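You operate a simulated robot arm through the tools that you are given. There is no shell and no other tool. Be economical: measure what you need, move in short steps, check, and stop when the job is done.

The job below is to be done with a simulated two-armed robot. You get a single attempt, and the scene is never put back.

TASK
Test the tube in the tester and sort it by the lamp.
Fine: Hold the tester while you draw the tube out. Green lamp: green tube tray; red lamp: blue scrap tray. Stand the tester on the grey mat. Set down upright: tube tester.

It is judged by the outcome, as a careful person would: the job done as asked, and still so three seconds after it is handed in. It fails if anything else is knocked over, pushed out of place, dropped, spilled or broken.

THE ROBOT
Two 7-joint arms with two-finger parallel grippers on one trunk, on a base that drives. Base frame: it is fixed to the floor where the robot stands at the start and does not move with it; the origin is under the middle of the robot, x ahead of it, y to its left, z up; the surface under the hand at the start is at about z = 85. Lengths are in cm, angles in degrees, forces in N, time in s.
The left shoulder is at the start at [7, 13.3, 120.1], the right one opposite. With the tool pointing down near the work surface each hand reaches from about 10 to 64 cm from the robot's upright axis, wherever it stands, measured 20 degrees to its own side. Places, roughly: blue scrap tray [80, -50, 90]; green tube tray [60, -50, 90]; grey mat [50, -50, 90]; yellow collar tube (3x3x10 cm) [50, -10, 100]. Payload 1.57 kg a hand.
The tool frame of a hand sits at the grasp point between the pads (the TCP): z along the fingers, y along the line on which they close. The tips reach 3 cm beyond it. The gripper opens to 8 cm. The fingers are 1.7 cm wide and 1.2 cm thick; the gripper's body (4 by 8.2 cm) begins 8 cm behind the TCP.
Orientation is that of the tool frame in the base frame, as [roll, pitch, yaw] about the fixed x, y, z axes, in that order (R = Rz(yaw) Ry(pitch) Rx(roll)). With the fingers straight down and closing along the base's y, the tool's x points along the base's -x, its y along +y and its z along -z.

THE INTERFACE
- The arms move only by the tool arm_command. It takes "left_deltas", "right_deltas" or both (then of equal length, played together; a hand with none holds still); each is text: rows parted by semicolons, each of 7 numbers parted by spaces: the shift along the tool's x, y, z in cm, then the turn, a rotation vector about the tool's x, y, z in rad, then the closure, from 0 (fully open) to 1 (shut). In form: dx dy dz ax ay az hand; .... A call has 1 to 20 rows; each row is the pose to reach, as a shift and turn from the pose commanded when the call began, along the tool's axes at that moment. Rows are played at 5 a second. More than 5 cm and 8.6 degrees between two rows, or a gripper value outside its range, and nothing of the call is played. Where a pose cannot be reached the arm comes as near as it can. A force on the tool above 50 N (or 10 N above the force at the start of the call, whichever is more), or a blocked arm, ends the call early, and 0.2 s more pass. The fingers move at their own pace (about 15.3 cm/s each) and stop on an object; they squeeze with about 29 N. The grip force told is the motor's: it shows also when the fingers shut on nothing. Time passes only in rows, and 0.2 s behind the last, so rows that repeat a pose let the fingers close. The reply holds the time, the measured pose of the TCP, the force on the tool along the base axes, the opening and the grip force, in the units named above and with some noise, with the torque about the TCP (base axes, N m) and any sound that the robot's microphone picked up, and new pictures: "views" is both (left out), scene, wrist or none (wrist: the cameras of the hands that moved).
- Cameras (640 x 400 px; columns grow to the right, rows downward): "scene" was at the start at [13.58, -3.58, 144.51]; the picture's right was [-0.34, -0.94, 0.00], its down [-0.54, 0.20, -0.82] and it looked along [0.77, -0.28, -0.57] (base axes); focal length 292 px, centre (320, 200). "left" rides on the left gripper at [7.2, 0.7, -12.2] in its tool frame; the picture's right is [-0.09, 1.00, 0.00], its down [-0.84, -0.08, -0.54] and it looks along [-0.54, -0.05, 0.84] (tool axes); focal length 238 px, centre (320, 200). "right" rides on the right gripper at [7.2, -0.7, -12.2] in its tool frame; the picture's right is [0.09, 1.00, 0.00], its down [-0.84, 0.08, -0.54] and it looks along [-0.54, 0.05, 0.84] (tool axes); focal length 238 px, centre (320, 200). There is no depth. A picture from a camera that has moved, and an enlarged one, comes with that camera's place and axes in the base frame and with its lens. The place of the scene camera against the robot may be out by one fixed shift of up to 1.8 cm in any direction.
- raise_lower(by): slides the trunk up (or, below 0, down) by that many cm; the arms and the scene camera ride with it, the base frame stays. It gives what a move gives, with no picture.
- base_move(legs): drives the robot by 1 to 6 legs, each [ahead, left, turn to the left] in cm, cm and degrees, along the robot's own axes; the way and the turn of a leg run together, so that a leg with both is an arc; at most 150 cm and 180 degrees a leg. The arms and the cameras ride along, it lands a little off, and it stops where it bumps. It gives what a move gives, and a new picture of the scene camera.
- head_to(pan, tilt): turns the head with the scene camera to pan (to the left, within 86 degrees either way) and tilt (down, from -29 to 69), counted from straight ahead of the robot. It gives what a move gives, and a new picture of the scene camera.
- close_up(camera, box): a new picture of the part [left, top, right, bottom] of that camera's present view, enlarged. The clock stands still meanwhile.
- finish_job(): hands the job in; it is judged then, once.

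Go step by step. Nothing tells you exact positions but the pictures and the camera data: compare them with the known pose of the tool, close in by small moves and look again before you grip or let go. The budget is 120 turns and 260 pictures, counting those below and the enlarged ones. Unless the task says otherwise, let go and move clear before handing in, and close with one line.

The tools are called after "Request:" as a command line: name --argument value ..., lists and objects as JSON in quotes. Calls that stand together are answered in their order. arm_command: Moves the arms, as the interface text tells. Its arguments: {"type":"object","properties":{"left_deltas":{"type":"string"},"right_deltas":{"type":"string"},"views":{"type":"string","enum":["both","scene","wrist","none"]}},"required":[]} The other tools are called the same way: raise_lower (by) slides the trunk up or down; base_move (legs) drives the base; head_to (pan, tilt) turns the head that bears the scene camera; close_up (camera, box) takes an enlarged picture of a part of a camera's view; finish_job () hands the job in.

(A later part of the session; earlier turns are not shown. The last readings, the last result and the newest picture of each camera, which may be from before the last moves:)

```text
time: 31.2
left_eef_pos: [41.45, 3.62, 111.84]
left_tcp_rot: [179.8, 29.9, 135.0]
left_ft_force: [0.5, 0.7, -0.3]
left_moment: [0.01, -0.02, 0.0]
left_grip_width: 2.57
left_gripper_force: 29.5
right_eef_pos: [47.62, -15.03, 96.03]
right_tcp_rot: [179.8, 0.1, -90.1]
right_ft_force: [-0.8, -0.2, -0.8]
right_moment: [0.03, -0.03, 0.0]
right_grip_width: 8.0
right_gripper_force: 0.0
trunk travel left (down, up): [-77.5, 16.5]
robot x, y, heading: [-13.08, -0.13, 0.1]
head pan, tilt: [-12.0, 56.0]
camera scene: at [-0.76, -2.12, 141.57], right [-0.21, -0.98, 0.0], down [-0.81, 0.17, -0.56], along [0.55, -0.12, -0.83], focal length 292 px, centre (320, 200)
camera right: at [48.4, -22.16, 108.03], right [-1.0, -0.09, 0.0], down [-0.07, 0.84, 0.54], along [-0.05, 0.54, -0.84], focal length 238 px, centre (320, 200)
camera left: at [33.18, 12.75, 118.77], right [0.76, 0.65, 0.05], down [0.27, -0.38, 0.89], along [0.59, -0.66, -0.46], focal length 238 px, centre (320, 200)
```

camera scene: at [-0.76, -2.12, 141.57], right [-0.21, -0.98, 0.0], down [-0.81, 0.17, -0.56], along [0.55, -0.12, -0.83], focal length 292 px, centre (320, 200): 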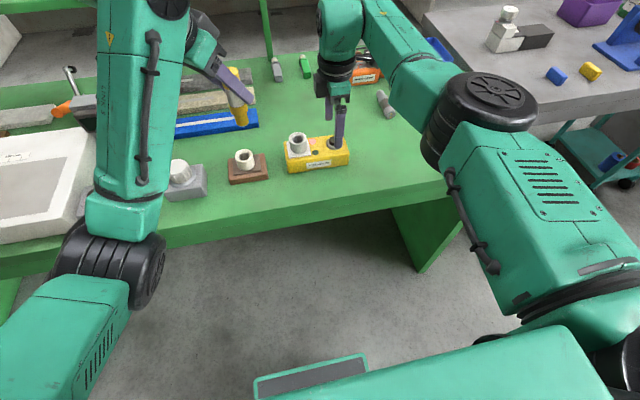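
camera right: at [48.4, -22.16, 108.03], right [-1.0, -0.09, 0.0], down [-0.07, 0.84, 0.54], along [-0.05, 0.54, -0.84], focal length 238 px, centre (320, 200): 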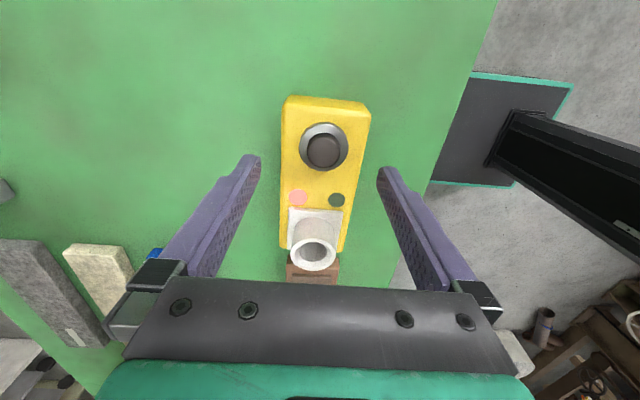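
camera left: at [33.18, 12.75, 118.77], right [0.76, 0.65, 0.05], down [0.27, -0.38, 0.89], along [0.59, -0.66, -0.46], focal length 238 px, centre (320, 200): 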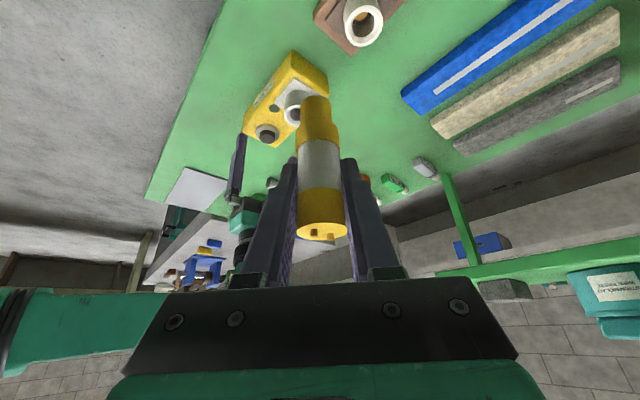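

The tester stands freely with the red lamp still lit. I drive forward 6 cm and right 6 cm so the right hand can reach both the tester's middle and later the mat.

Request:
base_move --legs '[[6, -6, 0]]'

Request:
close_up --camera "right" --box '[0, 0, 640, 400]'

```text
time: 32.3
left_eef_pos: [47.17, -2.27, 111.8]
left_tcp_rot: [179.8, 29.9, 135.0]
left_ft_force: [-0.4, 1.1, -0.4]
left_moment: [-0.01, 0.0, 0.0]
left_grip_width: 2.57
left_gripper_force: 29.0
right_eef_pos: [53.43, -20.77, 96.08]
right_tcp_rot: [179.9, -0.1, -90.0]
right_ft_force: [-0.3, 1.0, 0.7]
right_moment: [0.01, -0.01, 0.02]
right_grip_width: 7.98
right_gripper_force: 0.1
trunk travel left (down, up): [-77.5, 16.5]
robot x, y, heading: [-7.2, -5.73, -0.0]
head pan, tilt: [-12.0, 56.0]
camera scene: at [4.96, -7.77, 141.59], right [-0.21, -0.98, 0.0], down [-0.81, 0.17, -0.56], along [0.55, -0.12, -0.83], focal length 292 px, centre (320, 200)
```

scene: 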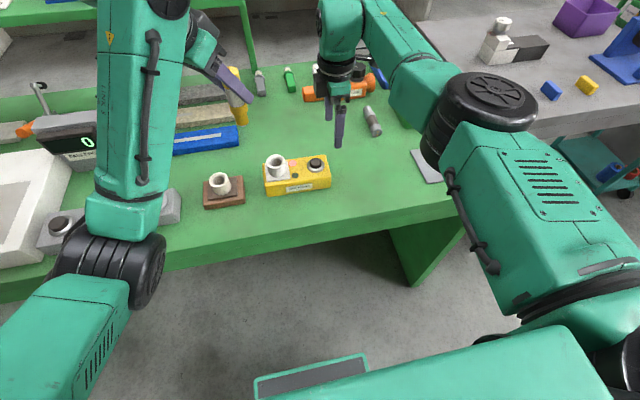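

```text
1.00 times, centred on (320, 200) of right (not enlarged: the box is as wide or as high as the picture)
camera zoom: at [54.15, -27.86, 108.15], right [-1.0, -0.09, 0.0], down [-0.08, 0.84, 0.54], along [-0.05, 0.54, -0.84], focal length 238 px, centre (320, 200)
```

zoom: 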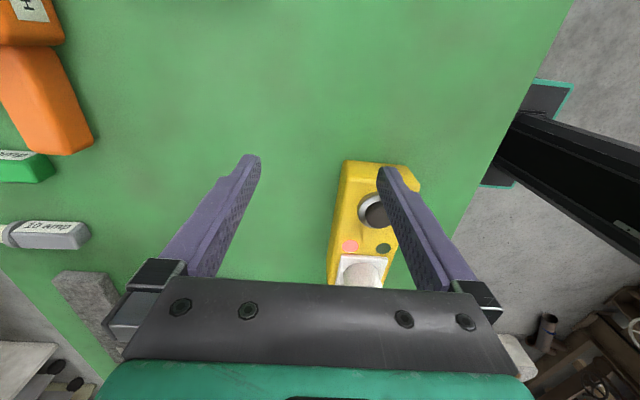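

I move the left hand a bit further away and bring the right hand over the tester's middle.

Request:
arm_command --left_deltas "0.9 1.1 -0.5 0 0 0 1; 1.8 2.1 -1.05 0 0 0 1; 2.7 3.2 -1.6 0 0 0 1; 3.67 4.24 -2.1 0 0 0 1; 3.67 4.24 -2.1 0 0 0 1" --right_deltas "-2 2 -1 0 0 0 0; -4.5 4 -1 0 0 0 0; -7 6.05 -1 0 0 0 0; -9.2 6.05 -1 0 0 0 0; -9.2 6.05 -1 0 0 0 0" --views "wrist"

```text
time: 33.5
left_eef_pos: [47.38, 3.57, 111.73]
left_tcp_rot: [179.9, 29.9, 135.1]
left_ft_force: [0.2, -0.4, -0.1]
left_moment: [0.02, 0.01, -0.01]
left_grip_width: 2.55
left_gripper_force: 29.0
right_eef_pos: [52.5, -14.51, 99.07]
right_tcp_rot: [179.8, -0.1, -89.9]
right_ft_force: [-1.2, 0.9, -0.1]
right_moment: [0.0, -0.01, 0.0]
right_grip_width: 7.99
right_gripper_force: 0.1
right hand out of reach, approached as far as the arm can: row 1, 2, 3, 4, 5
trunk travel left (down, up): [-77.5, 16.5]
robot x, y, heading: [-7.33, -5.68, 0.1]
head pan, tilt: [-12.0, 56.0]
camera right: at [53.37, -21.58, 111.16], right [-1.0, -0.09, 0.0], down [-0.07, 0.84, 0.54], along [-0.05, 0.54, -0.84], focal length 238 px, centre (320, 200)
camera left: at [39.1, 12.9, 118.75], right [0.76, 0.65, 0.05], down [0.27, -0.38, 0.89], along [0.59, -0.66, -0.46], focal length 238 px, centre (320, 200)
```

right: 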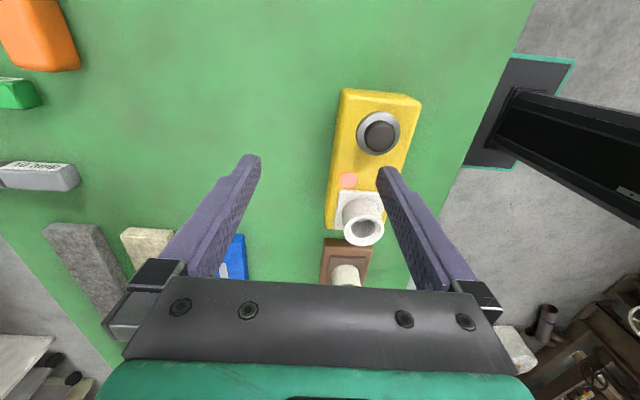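
left: 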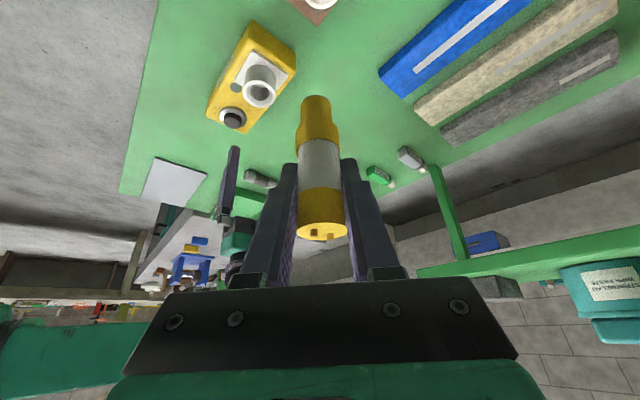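

The right arm can't cross toward the middle in this orientation, so I'll shift the hand outward and drive the base left and back instead.

Request:
arm_command --right_deltas "3 0 -0.5 0 0 0 0; 6 0 -1 0 0 0 0; 9 0 -1 0 0 0 0; 12 0 -1 0 0 0 0" --views "none"

Request:
base_move --legs '[[-5.7, 12.7, 0]]'

```text
time: 34.5
left_eef_pos: [47.29, 3.52, 111.82]
left_tcp_rot: [179.9, 29.8, 134.9]
left_ft_force: [-1.0, -0.5, -1.4]
left_moment: [0.03, 0.02, -0.02]
left_grip_width: 2.52
left_gripper_force: 28.9
right_eef_pos: [53.75, -26.71, 99.6]
right_tcp_rot: [179.6, 0.0, -90.0]
right_ft_force: [-0.6, -1.4, 0.5]
right_moment: [-0.03, -0.02, 0.0]
right_grip_width: 8.02
right_gripper_force: 0.1
right hand out of reach, approached as far as the arm can: row 1, 2, 3, 4
trunk travel left (down, up): [-77.5, 16.5]
robot x, y, heading: [-7.29, -6.11, -0.2]
head pan, tilt: [-12.0, 56.0]
```

```text
time: 35.8
left_eef_pos: [41.96, 16.06, 111.76]
left_tcp_rot: [180.0, 29.7, 134.7]
left_ft_force: [-0.6, 0.4, -0.6]
left_moment: [0.0, 0.0, -0.03]
left_grip_width: 2.56
left_gripper_force: 29.4
right_eef_pos: [48.14, -14.23, 99.69]
right_tcp_rot: [179.7, 0.0, -90.4]
right_ft_force: [0.1, 0.4, 0.6]
right_moment: [0.0, -0.03, 0.01]
right_grip_width: 8.0
right_gripper_force: 0.0
trunk travel left (down, up): [-77.5, 16.5]
robot x, y, heading: [-12.95, 7.17, -0.2]
head pan, tilt: [-12.0, 56.0]
camera scene: at [-0.31, 4.55, 141.55], right [-0.21, -0.98, 0.0], down [-0.81, 0.18, -0.56], along [0.55, -0.12, -0.83], focal length 292 px, centre (320, 200)
```

scene: 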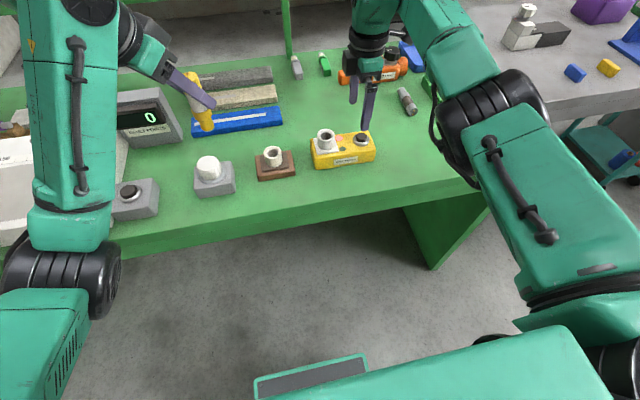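

Now the right hand is roughly above the tester again; I move it to the middle line and lower slightly.

Request:
arm_command --right_deltas "-1 0.4 1 0 0 0 0; -2 0.75 2 0 0 0 0; -2.2 0.75 4 0 0 0 0; -2.2 0.75 5.5 0 0 0 0; -2.2 0.75 5.5 0 0 0 0" --views "wrist"

```text
time: 37.0
left_eef_pos: [41.82, 16.26, 111.77]
left_tcp_rot: [179.9, 29.8, 134.7]
left_ft_force: [-0.4, 0.1, -1.0]
left_moment: [0.0, -0.01, 0.0]
left_grip_width: 2.54
left_gripper_force: 28.9
right_eef_pos: [47.84, -11.88, 94.0]
right_tcp_rot: [179.5, 0.0, -90.4]
right_ft_force: [0.9, -0.1, 0.3]
right_moment: [0.01, 0.01, 0.0]
right_grip_width: 8.01
right_gripper_force: 0.2
right hand out of reach, approached as far as the arm can: row 1, 2, 3, 4, 5
trunk travel left (down, up): [-77.5, 16.5]
robot x, y, heading: [-12.71, 7.05, -0.2]
head pan, tilt: [-12.0, 56.0]
camera right: at [48.6, -18.95, 106.18], right [-1.0, -0.09, 0.01], down [-0.07, 0.84, 0.54], along [-0.05, 0.54, -0.84], focal length 238 px, centre (320, 200)
```

right: 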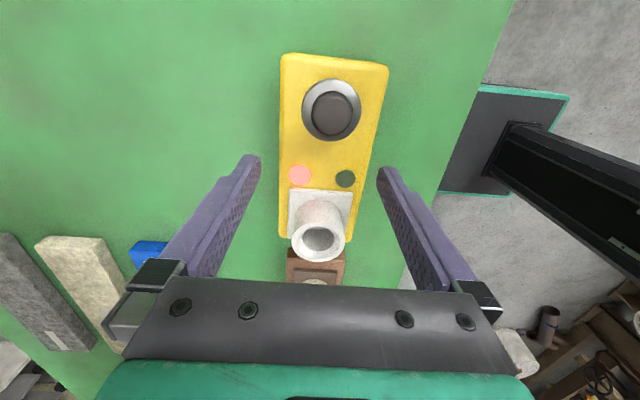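

I'm 0.4 cm off with the arm at a joint limit; raising the trunk should free it.

Request:
raise_lower --by 8

Request:
arm_command --right_deltas "0 0.2 2 0 0 0 0; 0 0.45 4 0 0 0 0; 0 0.45 6 0 0 0 0; 0 0.45 8 0 0 0 0; 0 0.45 8 0 0 0 0" --views "wrist"

```text
time: 38.2
left_eef_pos: [41.85, 16.24, 119.76]
left_tcp_rot: [180.0, 29.9, 134.7]
left_ft_force: [0.2, 0.2, -0.9]
left_moment: [-0.03, -0.01, 0.0]
left_grip_width: 2.56
left_gripper_force: 29.0
right_eef_pos: [47.82, -11.79, 102.16]
right_tcp_rot: [179.7, -0.1, -90.3]
right_ft_force: [-0.6, 0.6, 0.2]
right_moment: [-0.02, 0.0, 0.01]
right_grip_width: 8.0
right_gripper_force: 0.0
trunk travel left (down, up): [-85.5, 8.5]
robot x, y, heading: [-12.37, 6.81, -0.2]
head pan, tilt: [-12.0, 56.0]
```

```text
time: 39.4
left_eef_pos: [41.77, 16.14, 119.63]
left_tcp_rot: [179.9, 29.8, 134.7]
left_ft_force: [0.0, -0.3, 0.0]
left_moment: [-0.02, 0.04, -0.05]
left_grip_width: 2.56
left_gripper_force: 28.6
right_eef_pos: [47.07, -12.21, 94.23]
right_tcp_rot: [179.0, -0.1, -90.7]
right_ft_force: [-0.2, 0.6, -0.5]
right_moment: [0.03, -0.01, 0.02]
right_grip_width: 7.98
right_gripper_force: 0.0
right hand out of reach, approached as far as the arm can: row 4
trunk travel left (down, up): [-85.5, 8.5]
robot x, y, heading: [-12.49, 6.97, -0.3]
head pan, tilt: [-12.0, 56.0]
camera right: at [48.0, -19.3, 106.33], right [-1.0, -0.08, 0.02], down [-0.06, 0.84, 0.54], along [-0.06, 0.54, -0.84], focal length 238 px, centre (320, 200)
```

right: 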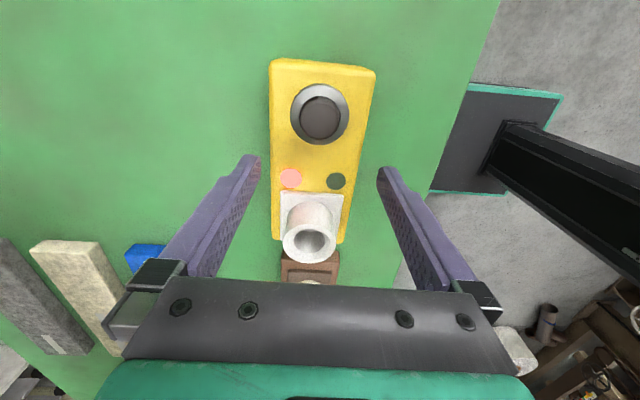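

The fingers are centred on the box in the picture. I square the hand slightly and lower to straddle it.

Request:
arm_command --right_deltas "0 0 0.5 0 -0.017 -0.012 0; 0 0 2 0 -0.017 -0.012 0; 0 0 3.5 0 -0.017 -0.012 0; 0 0 3.5 0 -0.017 -0.012 0" --views "wrist"

```text
time: 40.4
left_eef_pos: [41.77, 16.18, 119.76]
left_tcp_rot: [180.0, 29.7, 134.7]
left_ft_force: [0.3, -0.6, -0.4]
left_moment: [-0.04, 0.01, 0.01]
left_grip_width: 2.54
left_gripper_force: 29.0
right_eef_pos: [46.32, -11.9, 90.49]
right_tcp_rot: [179.6, 0.9, -89.6]
right_ft_force: [0.5, -0.5, -0.1]
right_moment: [0.0, -0.03, 0.0]
right_grip_width: 7.98
right_gripper_force: 0.1
right hand out of reach, approached as far as the arm can: row 1, 2, 3, 4
trunk travel left (down, up): [-85.5, 8.5]
robot x, y, heading: [-12.58, 6.59, -0.3]
head pan, tilt: [-12.0, 56.0]
camera right: at [47.24, -19.26, 102.51], right [-0.99, -0.1, 0.01], down [-0.08, 0.83, 0.56], along [-0.06, 0.55, -0.83], focal length 238 px, centre (320, 200)
```

right: 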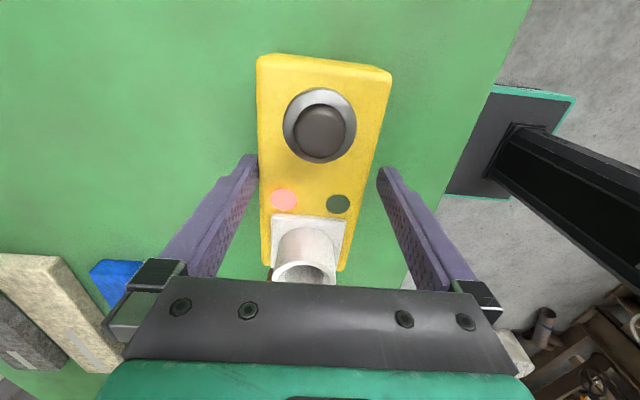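

Now it is an outer-reach limit: the hand was pulled 0.8 cm inward. I raise it clear, then drive 5 cm forward.

Request:
arm_command --right_deltas "0 0 -2 0 0 0 0; 0 0 -4 0 0 0 0; 0 0 -6.5 0 0 0 0" --views "none"

Request:
base_move --legs '[[5, 0, 0]]'

Request:
arm_command --right_deltas "0 2 0 0 0 0 0; 0 4 0 0 0 0 0; 0 4.2 1 0 0 0 0; 0 4.2 1 0 0 0 0" --views "wrist"

```text
time: 41.2
left_eef_pos: [41.78, 16.19, 119.77]
left_tcp_rot: [179.9, 29.8, 134.7]
left_ft_force: [0.0, -1.1, -0.9]
left_moment: [0.03, -0.03, 0.0]
left_grip_width: 2.56
left_gripper_force: 29.7
right_eef_pos: [46.32, -12.12, 97.08]
right_tcp_rot: [179.6, 0.9, -89.7]
right_ft_force: [0.5, -0.2, 0.7]
right_moment: [-0.02, -0.02, 0.07]
right_grip_width: 7.99
right_gripper_force: 0.1
trunk travel left (down, up): [-85.5, 8.5]
robot x, y, heading: [-12.47, 6.69, -0.1]
head pan, tilt: [-12.0, 56.0]
```

```text
time: 42.1
left_eef_pos: [46.15, 16.2, 120.2]
left_tcp_rot: [179.6, 30.1, 134.6]
left_ft_force: [-1.5, -1.1, -0.1]
left_moment: [0.01, -0.07, 0.01]
left_grip_width: 2.56
left_gripper_force: 29.2
right_eef_pos: [50.87, -12.09, 97.52]
right_tcp_rot: [-180.0, 0.9, -89.6]
right_ft_force: [-0.7, -0.2, 0.5]
right_moment: [0.02, -0.04, 0.02]
right_grip_width: 8.01
right_gripper_force: 0.0
trunk travel left (down, up): [-85.5, 8.5]
robot x, y, heading: [-7.39, 6.79, -0.2]
head pan, tilt: [-12.0, 56.0]
camera scene: at [3.77, 4.75, 149.66], right [-0.21, -0.98, 0.0], down [-0.81, 0.18, -0.56], along [0.55, -0.12, -0.83], focal length 292 px, centre (320, 200)
```

scene: 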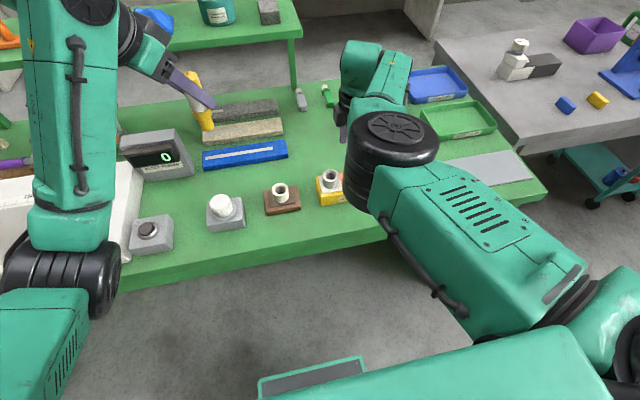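

```text
time: 43.1
left_eef_pos: [47.09, 16.18, 119.73]
left_tcp_rot: [179.9, 29.7, 134.9]
left_ft_force: [1.2, -0.3, 0.0]
left_moment: [0.02, 0.03, 0.0]
left_grip_width: 2.54
left_gripper_force: 29.1
right_eef_pos: [47.4, -12.22, 96.16]
right_tcp_rot: [179.5, 0.9, -89.5]
right_ft_force: [-0.4, -0.2, 0.4]
right_moment: [0.01, -0.01, 0.0]
right_grip_width: 7.98
right_gripper_force: 0.1
right hand out of reach, approached as far as the arm can: row 1
trunk travel left (down, up): [-85.5, 8.5]
robot x, y, heading: [-7.52, 6.74, -0.5]
head pan, tilt: [-12.0, 56.0]
camera right: at [48.35, -19.41, 108.14], right [-0.99, -0.1, 0.01], down [-0.08, 0.83, 0.56], along [-0.06, 0.55, -0.83], focal length 238 px, centre (320, 200)
```

right: 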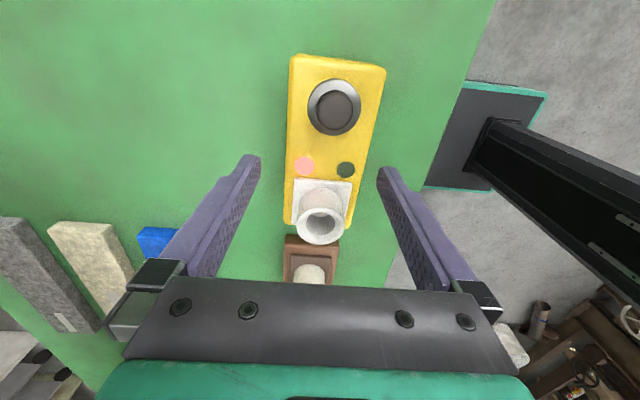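

The hand is tilted about 1° and the box centre appears about 1 cm toward me. I correct both and look again just above it.

Request:
arm_command --right_deltas "0 0.4 0.5 0.016 -0.009 0.009 0; 0 0.8 1.5 0.016 -0.009 0.009 0; 0 0.8 2 0.016 -0.009 0.009 0; 0 0.8 2 0.016 -0.009 0.009 0" --views "wrist"

```text
time: 44.1
left_eef_pos: [46.99, 16.18, 119.73]
left_tcp_rot: [179.9, 29.9, 134.9]
left_ft_force: [0.1, -0.9, -1.3]
left_moment: [-0.01, 0.02, -0.01]
left_grip_width: 2.54
left_gripper_force: 29.1
right_eef_pos: [46.52, -12.13, 94.2]
right_tcp_rot: [-179.6, 1.4, -90.2]
right_ft_force: [-0.1, 0.4, 0.5]
right_moment: [-0.02, 0.02, 0.02]
right_grip_width: 8.02
right_gripper_force: 0.0
trunk travel left (down, up): [-85.5, 8.5]
robot x, y, heading: [-7.7, 6.51, -0.2]
head pan, tilt: [-12.0, 56.0]
camera right: at [47.15, -19.56, 106.05], right [-1.0, -0.09, -0.01], down [-0.08, 0.82, 0.56], along [-0.04, 0.56, -0.83], focal length 238 px, centre (320, 200)
```

right: 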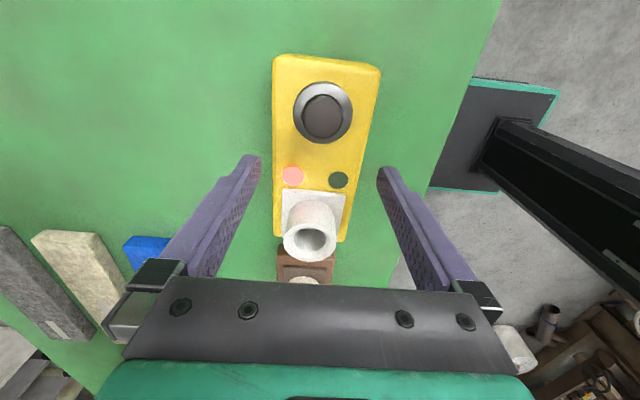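

Centred now. I fix the remaining small tilt and lower onto the box.

Request:
arm_command --right_deltas "0 0.1 1 -0.007 0.024 0.003 0; 0 0.1 2.5 -0.007 0.024 0.003 0; 0 0.1 2.5 -0.007 0.024 0.003 0" --views "wrist"

```text
time: 44.9
left_eef_pos: [46.99, 16.3, 119.83]
left_tcp_rot: [179.9, 29.9, 134.7]
left_ft_force: [0.0, -0.6, -0.6]
left_moment: [0.02, -0.01, -0.04]
left_grip_width: 2.53
left_gripper_force: 29.1
right_eef_pos: [46.47, -12.2, 91.55]
right_tcp_rot: [-179.9, 0.0, -90.3]
right_ft_force: [0.2, -0.3, -0.2]
right_moment: [0.01, 0.0, 0.0]
right_grip_width: 7.98
right_gripper_force: 0.1
trunk travel left (down, up): [-85.5, 8.5]
robot x, y, heading: [-7.79, 6.95, -0.6]
head pan, tilt: [-12.0, 56.0]
camera right: at [47.08, -19.3, 103.64], right [-1.0, -0.09, 0.0], down [-0.07, 0.84, 0.54], along [-0.05, 0.54, -0.84], focal length 238 px, centre (320, 200)
```

right: 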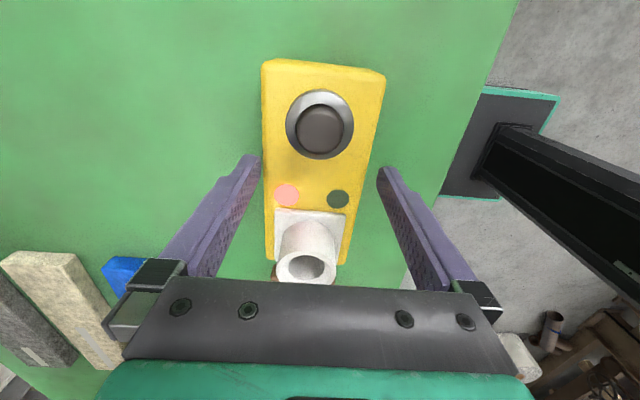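

Both fingers are just outside the box; I finish lowering and close.

Request:
arm_command --right_deltas "0 -0.1 1.2 0 0 0 0; 0 -0.1 2.3 0 0 0 0; 0 -0.1 2.3 0 0 0 0; 0 -0.1 2.3 0 0 0 0.5; 0 -0.1 2.3 0 0 0 1; 0 -0.1 2.3 0 0 0 1; 0 -0.1 2.3 0 0 0 1" --views "wrist"

```text
time: 46.5
left_eef_pos: [46.87, 16.25, 119.79]
left_tcp_rot: [179.9, 29.9, 134.8]
left_ft_force: [0.1, 0.0, -0.9]
left_moment: [-0.01, 0.02, 0.02]
left_grip_width: 2.54
left_gripper_force: 29.2
right_eef_pos: [46.41, -12.05, 89.36]
right_tcp_rot: [-179.9, 0.0, -90.4]
right_ft_force: [1.3, 0.5, 1.6]
right_moment: [-0.17, 0.07, 0.03]
right_grip_width: 6.95
right_gripper_force: 29.5
trunk travel left (down, up): [-85.5, 8.5]
robot x, y, heading: [-7.6, 6.84, -0.2]
head pan, tilt: [-12.0, 56.0]
camera right: at [47.21, -19.21, 101.45], right [-1.0, -0.09, 0.0], down [-0.07, 0.84, 0.54], along [-0.05, 0.54, -0.84], focal length 238 px, centre (320, 200)
```

right: 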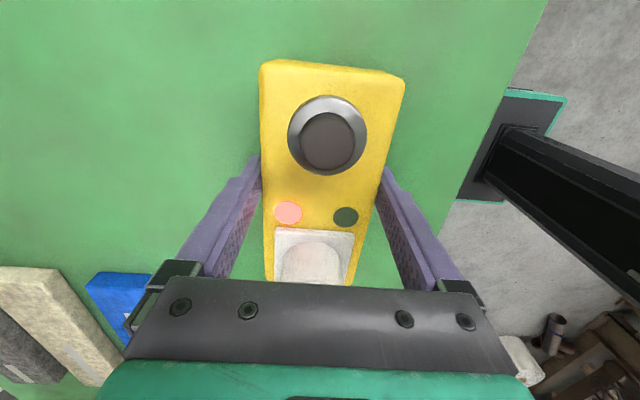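

The tester is gripped at its middle (6.95 cm). I lift it straight up with the trunk.

Request:
raise_lower --by 6

Request:
close_up --camera "right" --box '[0, 0, 640, 400]'

Request:
head_to --pan -35 --tilt 50

```text
time: 47.5
left_eef_pos: [47.04, 16.12, 125.71]
left_tcp_rot: [-180.0, 29.7, 134.7]
left_ft_force: [0.0, 1.0, -0.3]
left_moment: [0.0, -0.01, -0.02]
left_grip_width: 2.58
left_gripper_force: 28.7
right_eef_pos: [46.52, -12.14, 95.43]
right_tcp_rot: [-179.9, 0.1, -90.3]
right_ft_force: [-0.2, 0.2, 0.9]
right_moment: [0.03, 0.0, 0.01]
right_grip_width: 0.04
right_gripper_force: 21.3
trunk travel left (down, up): [-91.5, 2.5]
robot x, y, heading: [-7.37, 6.66, -0.2]
head pan, tilt: [-12.0, 56.0]
```

```text
1.00 times, centred on (320, 200) of right (not enlarged: the box is as wide or as high as the picture)
camera zoom: at [47.24, -19.23, 107.41], right [-1.0, -0.09, 0.0], down [-0.07, 0.84, 0.54], along [-0.05, 0.54, -0.84], focal length 238 px, centre (320, 200)
```

zoom: 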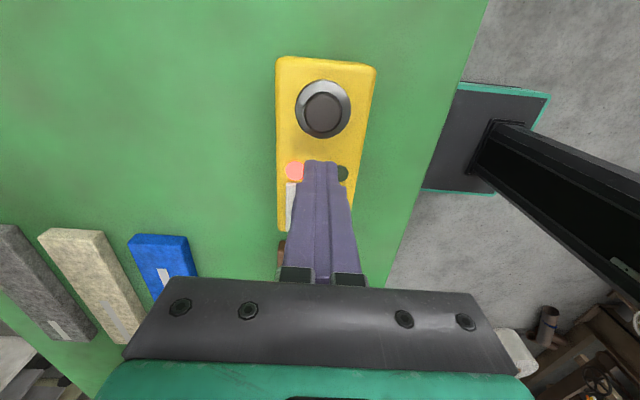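

```text
time: 48.4
left_eef_pos: [47.0, 16.26, 125.82]
left_tcp_rot: [179.8, 29.9, 134.7]
left_ft_force: [0.1, 0.2, -0.5]
left_moment: [-0.01, 0.01, -0.02]
left_grip_width: 2.54
left_gripper_force: 28.8
right_eef_pos: [46.51, -12.01, 95.34]
right_tcp_rot: [-179.9, 0.1, -90.3]
right_ft_force: [0.6, 0.5, 0.2]
right_moment: [0.01, -0.03, 0.0]
right_grip_width: 0.01
right_gripper_force: 21.5
trunk travel left (down, up): [-91.5, 2.5]
robot x, y, heading: [-7.64, 6.78, -0.2]
head pan, tilt: [-35.0, 50.0]
camera scene: at [4.08, 1.82, 156.34], right [-0.58, -0.82, 0.0], down [-0.63, 0.44, -0.64], along [0.52, -0.37, -0.77], focal length 292 px, centre (320, 200)
```

scene: 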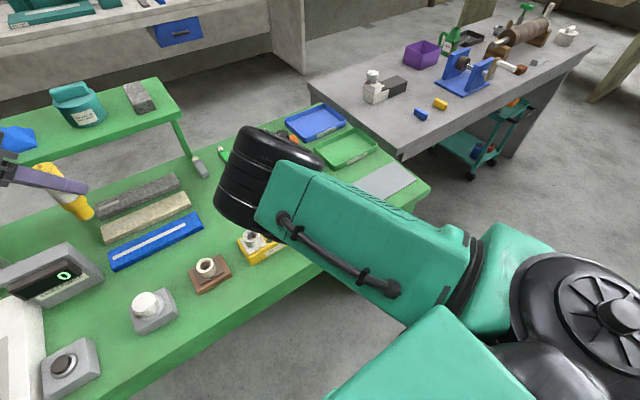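

The grip slipped off during the lift (fingers closed on nothing) and the tester appears to still be standing in place. I raise the hand and inspect.

Request:
arm_command --right_deltas "1 0 -2 0 0 0 1; 2 0 -3 0 0 0 0.5; 4 0 -4 0 0 0 0; 6 0 -4 0 0 0 0; 6 0 -4 0 0 0 0" --views "wrist"

Request:
close_up --camera "right" --box '[220, 60, 440, 280]'

Request:
close_up --camera "left" --box '[100, 0, 420, 200]'

```text
time: 49.6
left_eef_pos: [46.86, 16.29, 125.87]
left_tcp_rot: [179.8, 29.9, 134.8]
left_ft_force: [-0.3, 0.0, 0.0]
left_moment: [0.0, 0.0, -0.04]
left_grip_width: 2.53
left_gripper_force: 29.1
right_eef_pos: [46.37, -18.03, 99.41]
right_tcp_rot: [-179.9, 0.1, -90.3]
right_ft_force: [0.4, -0.1, -0.5]
right_moment: [-0.02, 0.03, -0.02]
right_grip_width: 7.99
right_gripper_force: 0.0
trunk travel left (down, up): [-91.5, 2.5]
robot x, y, heading: [-7.66, 6.52, -0.3]
head pan, tilt: [-35.0, 50.0]
camera right: at [47.08, -25.15, 111.51], right [-1.0, -0.09, 0.0], down [-0.07, 0.84, 0.54], along [-0.05, 0.54, -0.84], focal length 238 px, centre (320, 200)
```

right: 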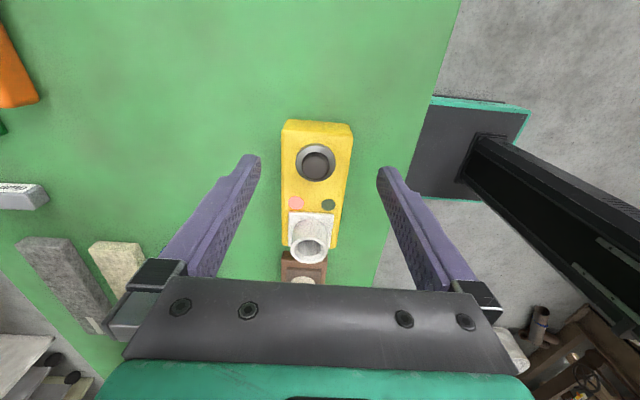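

```text
1.82 times, centred on (330, 170) of right
camera zoom: at [47.08, -25.15, 111.51], right [-1.0, -0.09, 0.0], down [-0.07, 0.84, 0.54], along [-0.05, 0.54, -0.84], focal length 433 px, centre (302, 254)
```

zoom: 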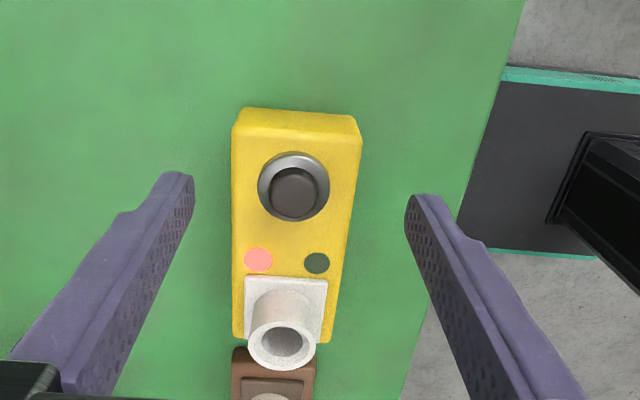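

```text
2.00 times, centred on (260, 100) of left
camera zoom: at [38.73, 25.49, 132.75], right [0.76, 0.64, 0.05], down [0.27, -0.38, 0.89], along [0.59, -0.66, -0.46], focal length 477 px, centre (440, 400)
```

zoom: 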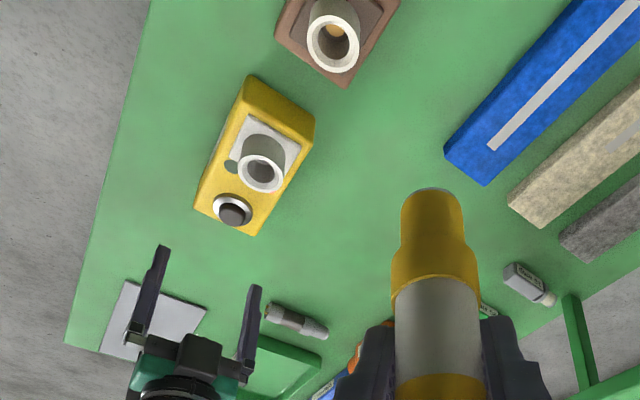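

The tester is unharmed and in place at x≈46.5. I'll lower the trunk again and re-grip deeper, then lift slowly while watching the force.

Request:
raise_lower --by -6

Request:
arm_command --right_deltas "-2 -0.1 0 0 0 0 0; -4 -0.1 0 0 0 0 0; -6 -0.1 0.5 0 0 0 0; -6.2 -0.1 1.5 0 0 0 0; -6.2 -0.1 1.5 0 0 0 0" --views "wrist"

```text
time: 50.6
left_eef_pos: [46.97, 16.17, 119.85]
left_tcp_rot: [179.9, 29.9, 134.6]
left_ft_force: [0.1, -0.1, -0.7]
left_moment: [-0.03, 0.02, 0.02]
left_grip_width: 2.57
left_gripper_force: 29.5
right_eef_pos: [46.35, -18.03, 93.38]
right_tcp_rot: [-179.8, 0.1, -90.2]
right_ft_force: [-0.1, 0.4, -0.6]
right_moment: [0.01, 0.02, 0.01]
right_grip_width: 8.0
right_gripper_force: 0.1
trunk travel left (down, up): [-85.5, 8.5]
robot x, y, heading: [-7.58, 6.65, -0.4]
head pan, tilt: [-35.0, 50.0]
```

```text
time: 51.8
left_eef_pos: [46.94, 16.26, 119.73]
left_tcp_rot: [179.9, 29.9, 134.7]
left_ft_force: [-0.2, -0.3, -0.2]
left_moment: [-0.01, -0.03, 0.03]
left_grip_width: 2.56
left_gripper_force: 29.0
right_eef_pos: [46.41, -11.96, 91.75]
right_tcp_rot: [-179.9, 0.1, -90.2]
right_ft_force: [0.8, 0.4, 0.6]
right_moment: [-0.04, 0.01, 0.0]
right_grip_width: 8.0
right_gripper_force: 0.1
trunk travel left (down, up): [-85.5, 8.5]
robot x, y, heading: [-7.42, 6.71, -0.3]
head pan, tilt: [-35.0, 50.0]
camera right: at [47.19, -19.11, 103.86], right [-1.0, -0.09, 0.0], down [-0.07, 0.84, 0.54], along [-0.05, 0.54, -0.84], focal length 238 px, centre (320, 200)
```

right: 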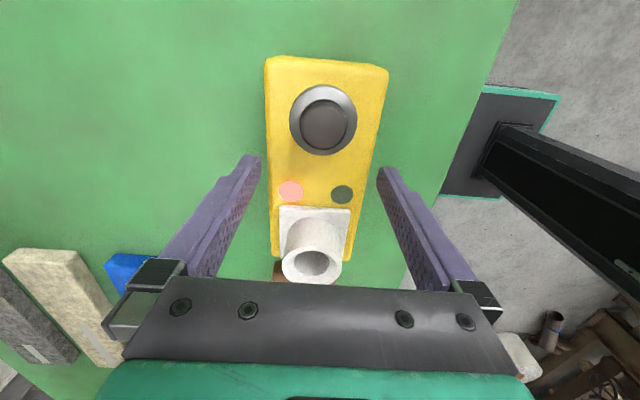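

Centred; I descend to near the table (tips about 85.5) and close.

Request:
arm_command --right_deltas "0 0.12 1.5 0 0 0 0; 0 0.12 2.8 0 0 0 0; 0 0.12 3.3 0 0 0 0; 0 0.12 3.3 0 0 0 0; 0 0.12 3.3 0 0 0 0.6; 0 0.12 3.3 0 0 0 1; 0 0.12 3.3 0 0 0 1; 0 0.12 3.3 0 0 0 1" --views "wrist"

```text
time: 53.6
left_eef_pos: [46.96, 16.25, 119.76]
left_tcp_rot: [179.9, 29.9, 134.7]
left_ft_force: [0.4, -0.1, -1.2]
left_moment: [-0.03, -0.02, -0.02]
left_grip_width: 2.56
left_gripper_force: 28.6
right_eef_pos: [46.28, -11.88, 88.65]
right_tcp_rot: [-179.9, 0.1, -90.4]
right_ft_force: [-0.2, -1.0, 0.9]
right_moment: [0.1, 0.1, 0.04]
right_grip_width: 6.98
right_gripper_force: 29.3
trunk travel left (down, up): [-85.5, 8.5]
robot x, y, heading: [-7.05, 6.78, -0.2]
head pan, tilt: [-35.0, 50.0]
camera right: at [47.09, -19.02, 100.66], right [-1.0, -0.09, 0.0], down [-0.07, 0.84, 0.54], along [-0.05, 0.54, -0.84], focal length 238 px, centre (320, 200)
```

right: 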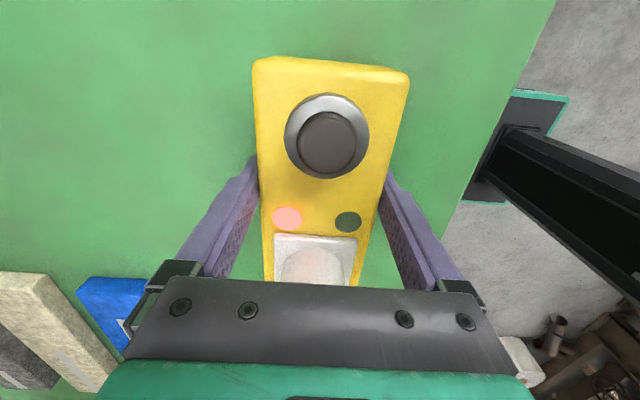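

Gripped deeper. I lift slowly by 1 cm and read the force.

Request:
arm_command --right_deltas "0 0 -0.2 0 0 0 1; 0 0 -0.4 0 0 0 1; 0 0 -0.6 0 0 0 1; 0 0 -0.8 0 0 0 1; 0 0 -1 0 0 0 1; 0 0 -1 0 0 0 1" --views "wrist"

```text
time: 55.0
left_eef_pos: [47.02, 16.13, 119.82]
left_tcp_rot: [179.9, 29.8, 134.8]
left_ft_force: [0.5, 0.6, -0.3]
left_moment: [0.0, -0.01, 0.0]
left_grip_width: 2.55
left_gripper_force: 28.5
right_eef_pos: [46.49, -11.72, 89.58]
right_tcp_rot: [-179.9, 0.0, -90.3]
right_ft_force: [-0.2, 0.3, -2.1]
right_moment: [-0.01, 0.01, 0.03]
right_grip_width: 6.97
right_gripper_force: 29.1
trunk travel left (down, up): [-85.5, 8.5]
robot x, y, heading: [-7.41, 6.74, -0.3]
head pan, tilt: [-35.0, 50.0]
camera right: at [47.13, -18.95, 101.65], right [-1.0, -0.09, 0.0], down [-0.07, 0.84, 0.54], along [-0.05, 0.54, -0.84], focal length 238 px, centre (320, 200)
```

right: 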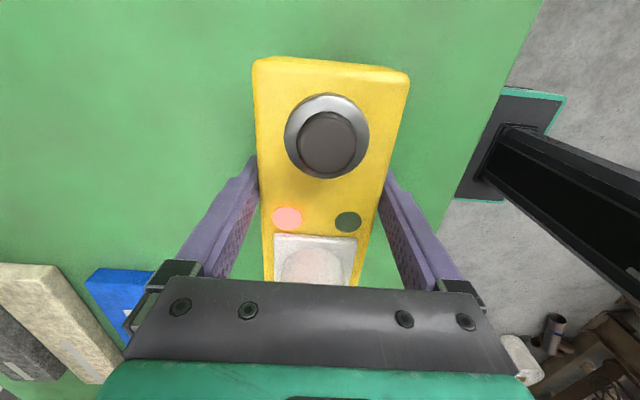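

It holds: the tester moved with the hand, weight only about 2 N. I keep lifting slowly.

Request:
arm_command --right_deltas "0 0 -0.4 0 0 0 1; 0 0 -0.8 0 0 0 1; 0 0 -1.3 0 0 0 1; 0 0 -1.8 0 0 0 1; 0 0 -2.3 0 0 0 1; 0 0 -2.8 0 0 0 1; 0 0 -3.4 0 0 0 1; 0 0 -4 0 0 0 1; 0 0 -4.6 0 0 0 1; 0 0 -5.2 0 0 0 1; 0 0 -5.8 0 0 0 1; 0 0 -5.8 0 0 0 1" --views "both"

```text
time: 57.6
left_eef_pos: [46.91, 16.14, 119.77]
left_tcp_rot: [179.9, 29.8, 134.8]
left_ft_force: [0.1, -0.2, -0.4]
left_moment: [-0.01, 0.01, 0.0]
left_grip_width: 2.52
left_gripper_force: 28.7
right_eef_pos: [46.48, -11.88, 95.49]
right_tcp_rot: [-179.8, 0.1, -90.3]
right_ft_force: [0.2, -1.2, -2.1]
right_moment: [-0.03, -0.01, 0.01]
right_grip_width: 6.98
right_gripper_force: 29.4
trunk travel left (down, up): [-85.5, 8.5]
robot x, y, heading: [-7.31, 6.83, -0.2]
head pan, tilt: [-35.0, 50.0]
camera scene: at [4.12, 1.79, 150.34], right [-0.58, -0.82, 0.0], down [-0.63, 0.44, -0.64], along [0.52, -0.37, -0.77], focal length 292 px, centre (320, 200)
camera right: at [47.22, -18.98, 107.51], right [-1.0, -0.09, 0.0], down [-0.07, 0.84, 0.54], along [-0.05, 0.54, -0.84], focal length 238 px, centre (320, 200)
```

scene: 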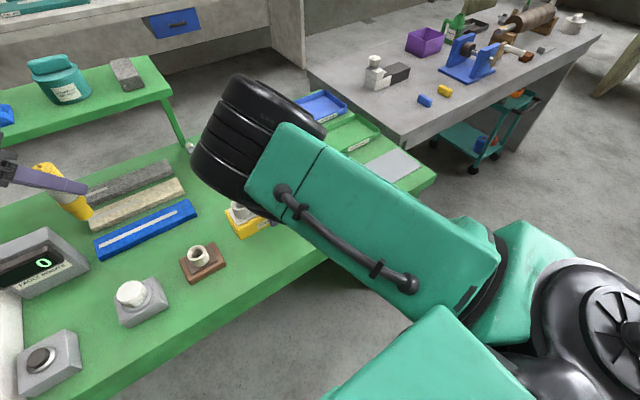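
right: 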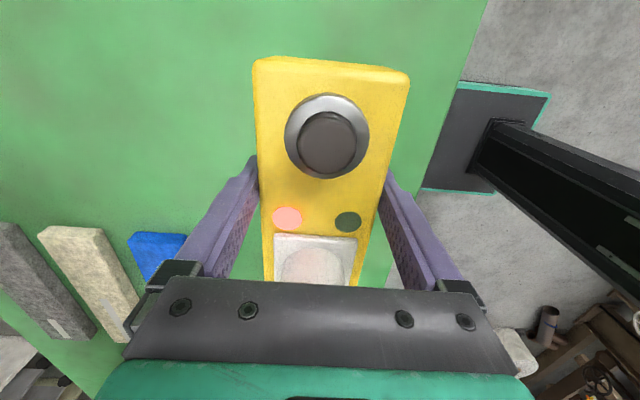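

The tester is securely up. The mat spans about x 40–51, y −63 to −41. I lower to a small clearance and drive right in short legs.

Request:
arm_command --right_deltas "0 0 1 0 0 0 1; 0 0 2 0 0 0 1; 0 0 3 0 0 0 1; 0 0 3 0 0 0 1" --views "none"

Request:
base_move --legs '[[0, -3, 0], [0, -7, 0]]'

Request:
close_up --camera "right" --box '[0, 0, 640, 400]'

```text
time: 58.6
left_eef_pos: [46.97, 16.19, 119.75]
left_tcp_rot: [179.9, 29.9, 134.9]
left_ft_force: [0.0, -0.1, -0.9]
left_moment: [-0.02, 0.0, 0.0]
left_grip_width: 2.55
left_gripper_force: 28.9
right_eef_pos: [46.38, -11.88, 92.19]
right_tcp_rot: [-179.9, 0.1, -90.2]
right_ft_force: [-0.7, 0.1, -2.0]
right_moment: [-0.02, 0.0, -0.02]
right_grip_width: 6.94
right_gripper_force: 29.4
trunk travel left (down, up): [-85.5, 8.5]
robot x, y, heading: [-7.85, 7.28, -0.6]
head pan, tilt: [-35.0, 50.0]
```

```text
time: 60.0
left_eef_pos: [46.88, 7.14, 119.63]
left_tcp_rot: [-179.7, 30.1, 135.1]
left_ft_force: [-0.4, 0.5, -0.4]
left_moment: [-0.05, -0.01, -0.04]
left_grip_width: 2.54
left_gripper_force: 29.2
right_eef_pos: [46.34, -20.99, 92.44]
right_tcp_rot: [-179.9, -0.3, -90.1]
right_ft_force: [0.8, 0.7, -2.0]
right_moment: [-0.07, 0.04, -0.01]
right_grip_width: 6.97
right_gripper_force: 28.8
trunk travel left (down, up): [-85.5, 8.5]
robot x, y, heading: [-7.63, -3.05, -0.0]
head pan, tilt: [-35.0, 50.0]
camera scene: at [4.07, -7.13, 150.37], right [-0.58, -0.82, 0.01], down [-0.63, 0.44, -0.65], along [0.52, -0.38, -0.76], focal length 292 px, centre (320, 200)
```

scene: 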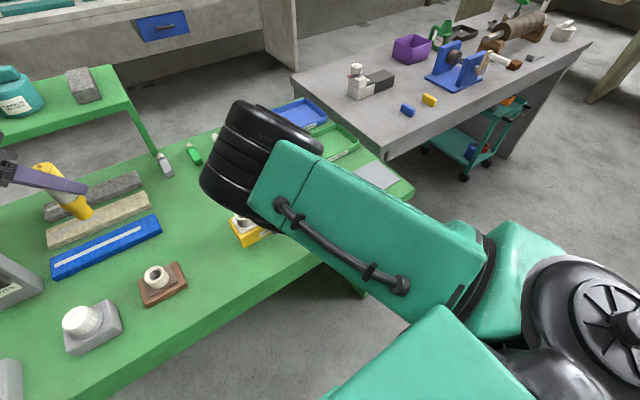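

```text
1.00 times, centred on (320, 200) of right (not enlarged: the box is as wide or as high as the picture)
camera zoom: at [47.02, -28.11, 104.55], right [-1.0, -0.09, 0.0], down [-0.08, 0.84, 0.54], along [-0.05, 0.53, -0.84], focal length 238 px, centre (320, 200)
```

zoom: 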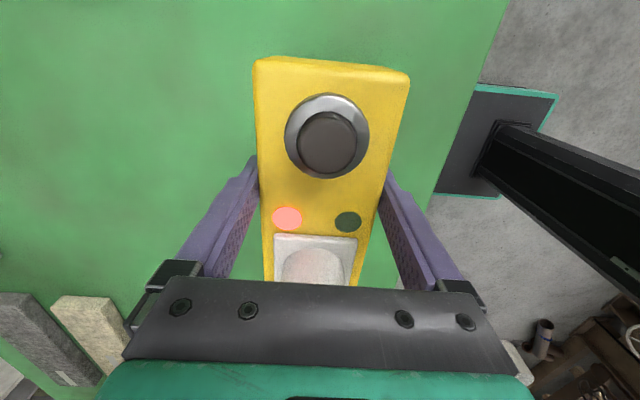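

The hold is steady. I continue to the right another 30 cm.

Request:
base_move --legs '[[0, -10, 0], [0, -10, 0], [0, -10, 0]]'

Request:
close_up --camera "right" --box '[0, 0, 640, 400]'

```text
time: 62.7
left_eef_pos: [46.85, -23.11, 119.65]
left_tcp_rot: [180.0, 29.9, 135.2]
left_ft_force: [-0.1, -0.1, 0.4]
left_moment: [-0.01, 0.02, 0.02]
left_grip_width: 2.52
left_gripper_force: 29.1
right_eef_pos: [46.34, -51.27, 92.31]
right_tcp_rot: [-179.9, 0.0, -89.9]
right_ft_force: [-0.5, 0.6, -2.5]
right_moment: [0.01, 0.02, -0.01]
right_grip_width: 6.97
right_gripper_force: 29.0
trunk travel left (down, up): [-85.5, 8.5]
robot x, y, heading: [-7.8, -33.39, -0.1]
head pan, tilt: [-35.0, 50.0]
camera scene: at [4.01, -37.76, 150.34], right [-0.57, -0.82, 0.0], down [-0.63, 0.44, -0.64], along [0.53, -0.37, -0.77], focal length 292 px, centre (320, 200)
```

scene: 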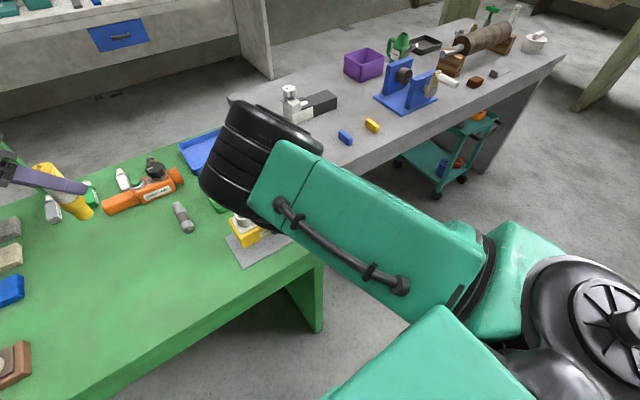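

```text
1.00 times, centred on (320, 200) of right (not enlarged: the box is as wide or as high as the picture)
camera zoom: at [47.01, -58.36, 104.4], right [-1.0, -0.09, 0.0], down [-0.08, 0.84, 0.54], along [-0.05, 0.54, -0.84], focal length 238 px, centre (320, 200)
```

zoom: 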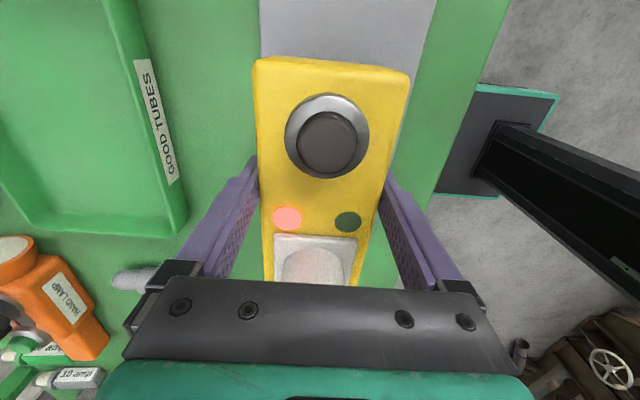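

The tester is over the mat. I shift it about 1 cm nearer and 1.7 cm right to centre it, then lower to just above the mat.

Request:
arm_command --right_deltas "0.8 0.4 0 0 0 0 1; 1.7 0.9 0 0 0 0 1; 1.7 0.9 1 0 0 0 1; 1.7 0.9 2 0 0 0 1; 1.7 0.9 2.5 0 0 0 1; 1.7 0.9 2.8 0 0 0 1; 1.7 0.9 2.8 0 0 0 1" --views "wrist"

```text
time: 64.3
left_eef_pos: [46.86, -23.29, 119.83]
left_tcp_rot: [179.8, 29.7, 135.2]
left_ft_force: [-0.2, 0.0, -0.4]
left_moment: [0.01, 0.0, -0.01]
left_grip_width: 2.54
left_gripper_force: 29.3
right_eef_pos: [45.3, -53.11, 89.55]
right_tcp_rot: [-179.8, 0.2, -89.8]
right_ft_force: [-0.3, 0.3, -2.6]
right_moment: [0.0, -0.03, 0.0]
right_grip_width: 6.98
right_gripper_force: 29.5
trunk travel left (down, up): [-85.5, 8.5]
robot x, y, heading: [-7.42, -32.87, -0.3]
head pan, tilt: [-35.0, 50.0]
camera right: at [46.04, -60.17, 101.68], right [-1.0, -0.09, 0.0], down [-0.08, 0.84, 0.54], along [-0.05, 0.54, -0.84], focal length 238 px, centre (320, 200)
```

right: 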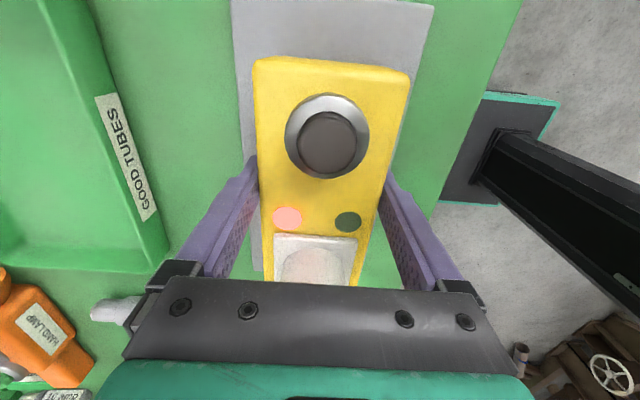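

Well within the mat on all sides. I lower the last bit to contact.

Request:
arm_command --right_deltas "0 0 0.2 0 0 0 1; 0 0 0.4 0 0 0 1; 0 0 0.6 0 0 0 1; 0 0 0.7 0 0 0 1; 0 0 0.7 0 0 0 1" --views "none"

```text
time: 65.5
left_eef_pos: [46.47, -23.21, 119.93]
left_tcp_rot: [179.7, 30.0, 135.0]
left_ft_force: [0.7, -0.1, -1.0]
left_moment: [0.01, -0.03, -0.01]
left_grip_width: 2.5
left_gripper_force: 28.9
right_eef_pos: [45.28, -53.01, 89.2]
right_tcp_rot: [-179.4, 0.0, -90.0]
right_ft_force: [2.8, -0.4, 24.0]
right_moment: [0.2, 0.65, 0.05]
right_grip_width: 6.97
right_gripper_force: 29.4
trunk travel left (down, up): [-85.5, 8.5]
robot x, y, heading: [-7.78, -32.91, 0.0]
head pan, tilt: [-35.0, 50.0]
```

Contact with the mat (24 N). I ease the press, open and go straight up.

Request:
arm_command --right_deltas "0 0 -0.35 0 0 0 1; 0 0 -0.35 0 0 0 0.6; 0 0 -0.35 0 0 0 0; 0 0 -0.35 0 0 0 0; 0 0 -2 0 0 0 0; 0 0 -4.5 0 0 0 0; 0 0 -7 0 0 0 0; 0 0 -7 0 0 0 0" --views "both"

```text
time: 67.3
left_eef_pos: [46.81, -23.42, 119.77]
left_tcp_rot: [179.9, 29.8, 135.0]
left_ft_force: [-0.5, 0.4, -0.5]
left_moment: [0.02, 0.0, 0.0]
left_grip_width: 2.55
left_gripper_force: 28.8
right_eef_pos: [45.43, -53.03, 95.75]
right_tcp_rot: [-179.9, 0.1, -90.0]
right_ft_force: [-0.6, -0.2, -0.1]
right_moment: [0.01, 0.02, -0.03]
right_grip_width: 7.98
right_gripper_force: 0.1
trunk travel left (down, up): [-85.5, 8.5]
robot x, y, heading: [-7.85, -33.1, -0.1]
head pan, tilt: [-35.0, 50.0]
camera scene: at [3.99, -37.97, 150.34], right [-0.57, -0.82, 0.0], down [-0.63, 0.44, -0.64], along [0.53, -0.37, -0.77], focal length 292 px, centre (320, 200)
camera right: at [46.15, -60.22, 107.83], right [-1.0, -0.09, 0.0], down [-0.08, 0.84, 0.54], along [-0.05, 0.54, -0.84], focal length 238 px, centre (320, 200)
```

scene: 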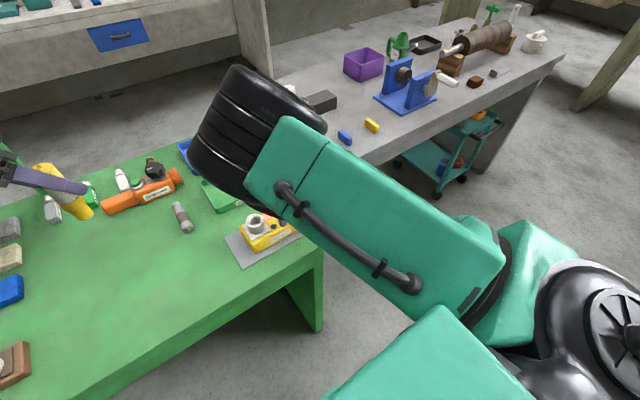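
right: 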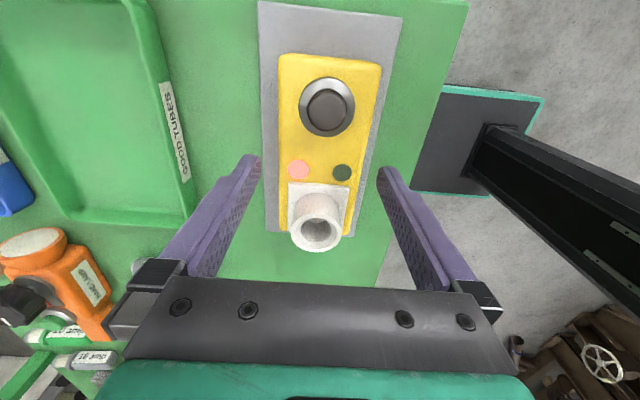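

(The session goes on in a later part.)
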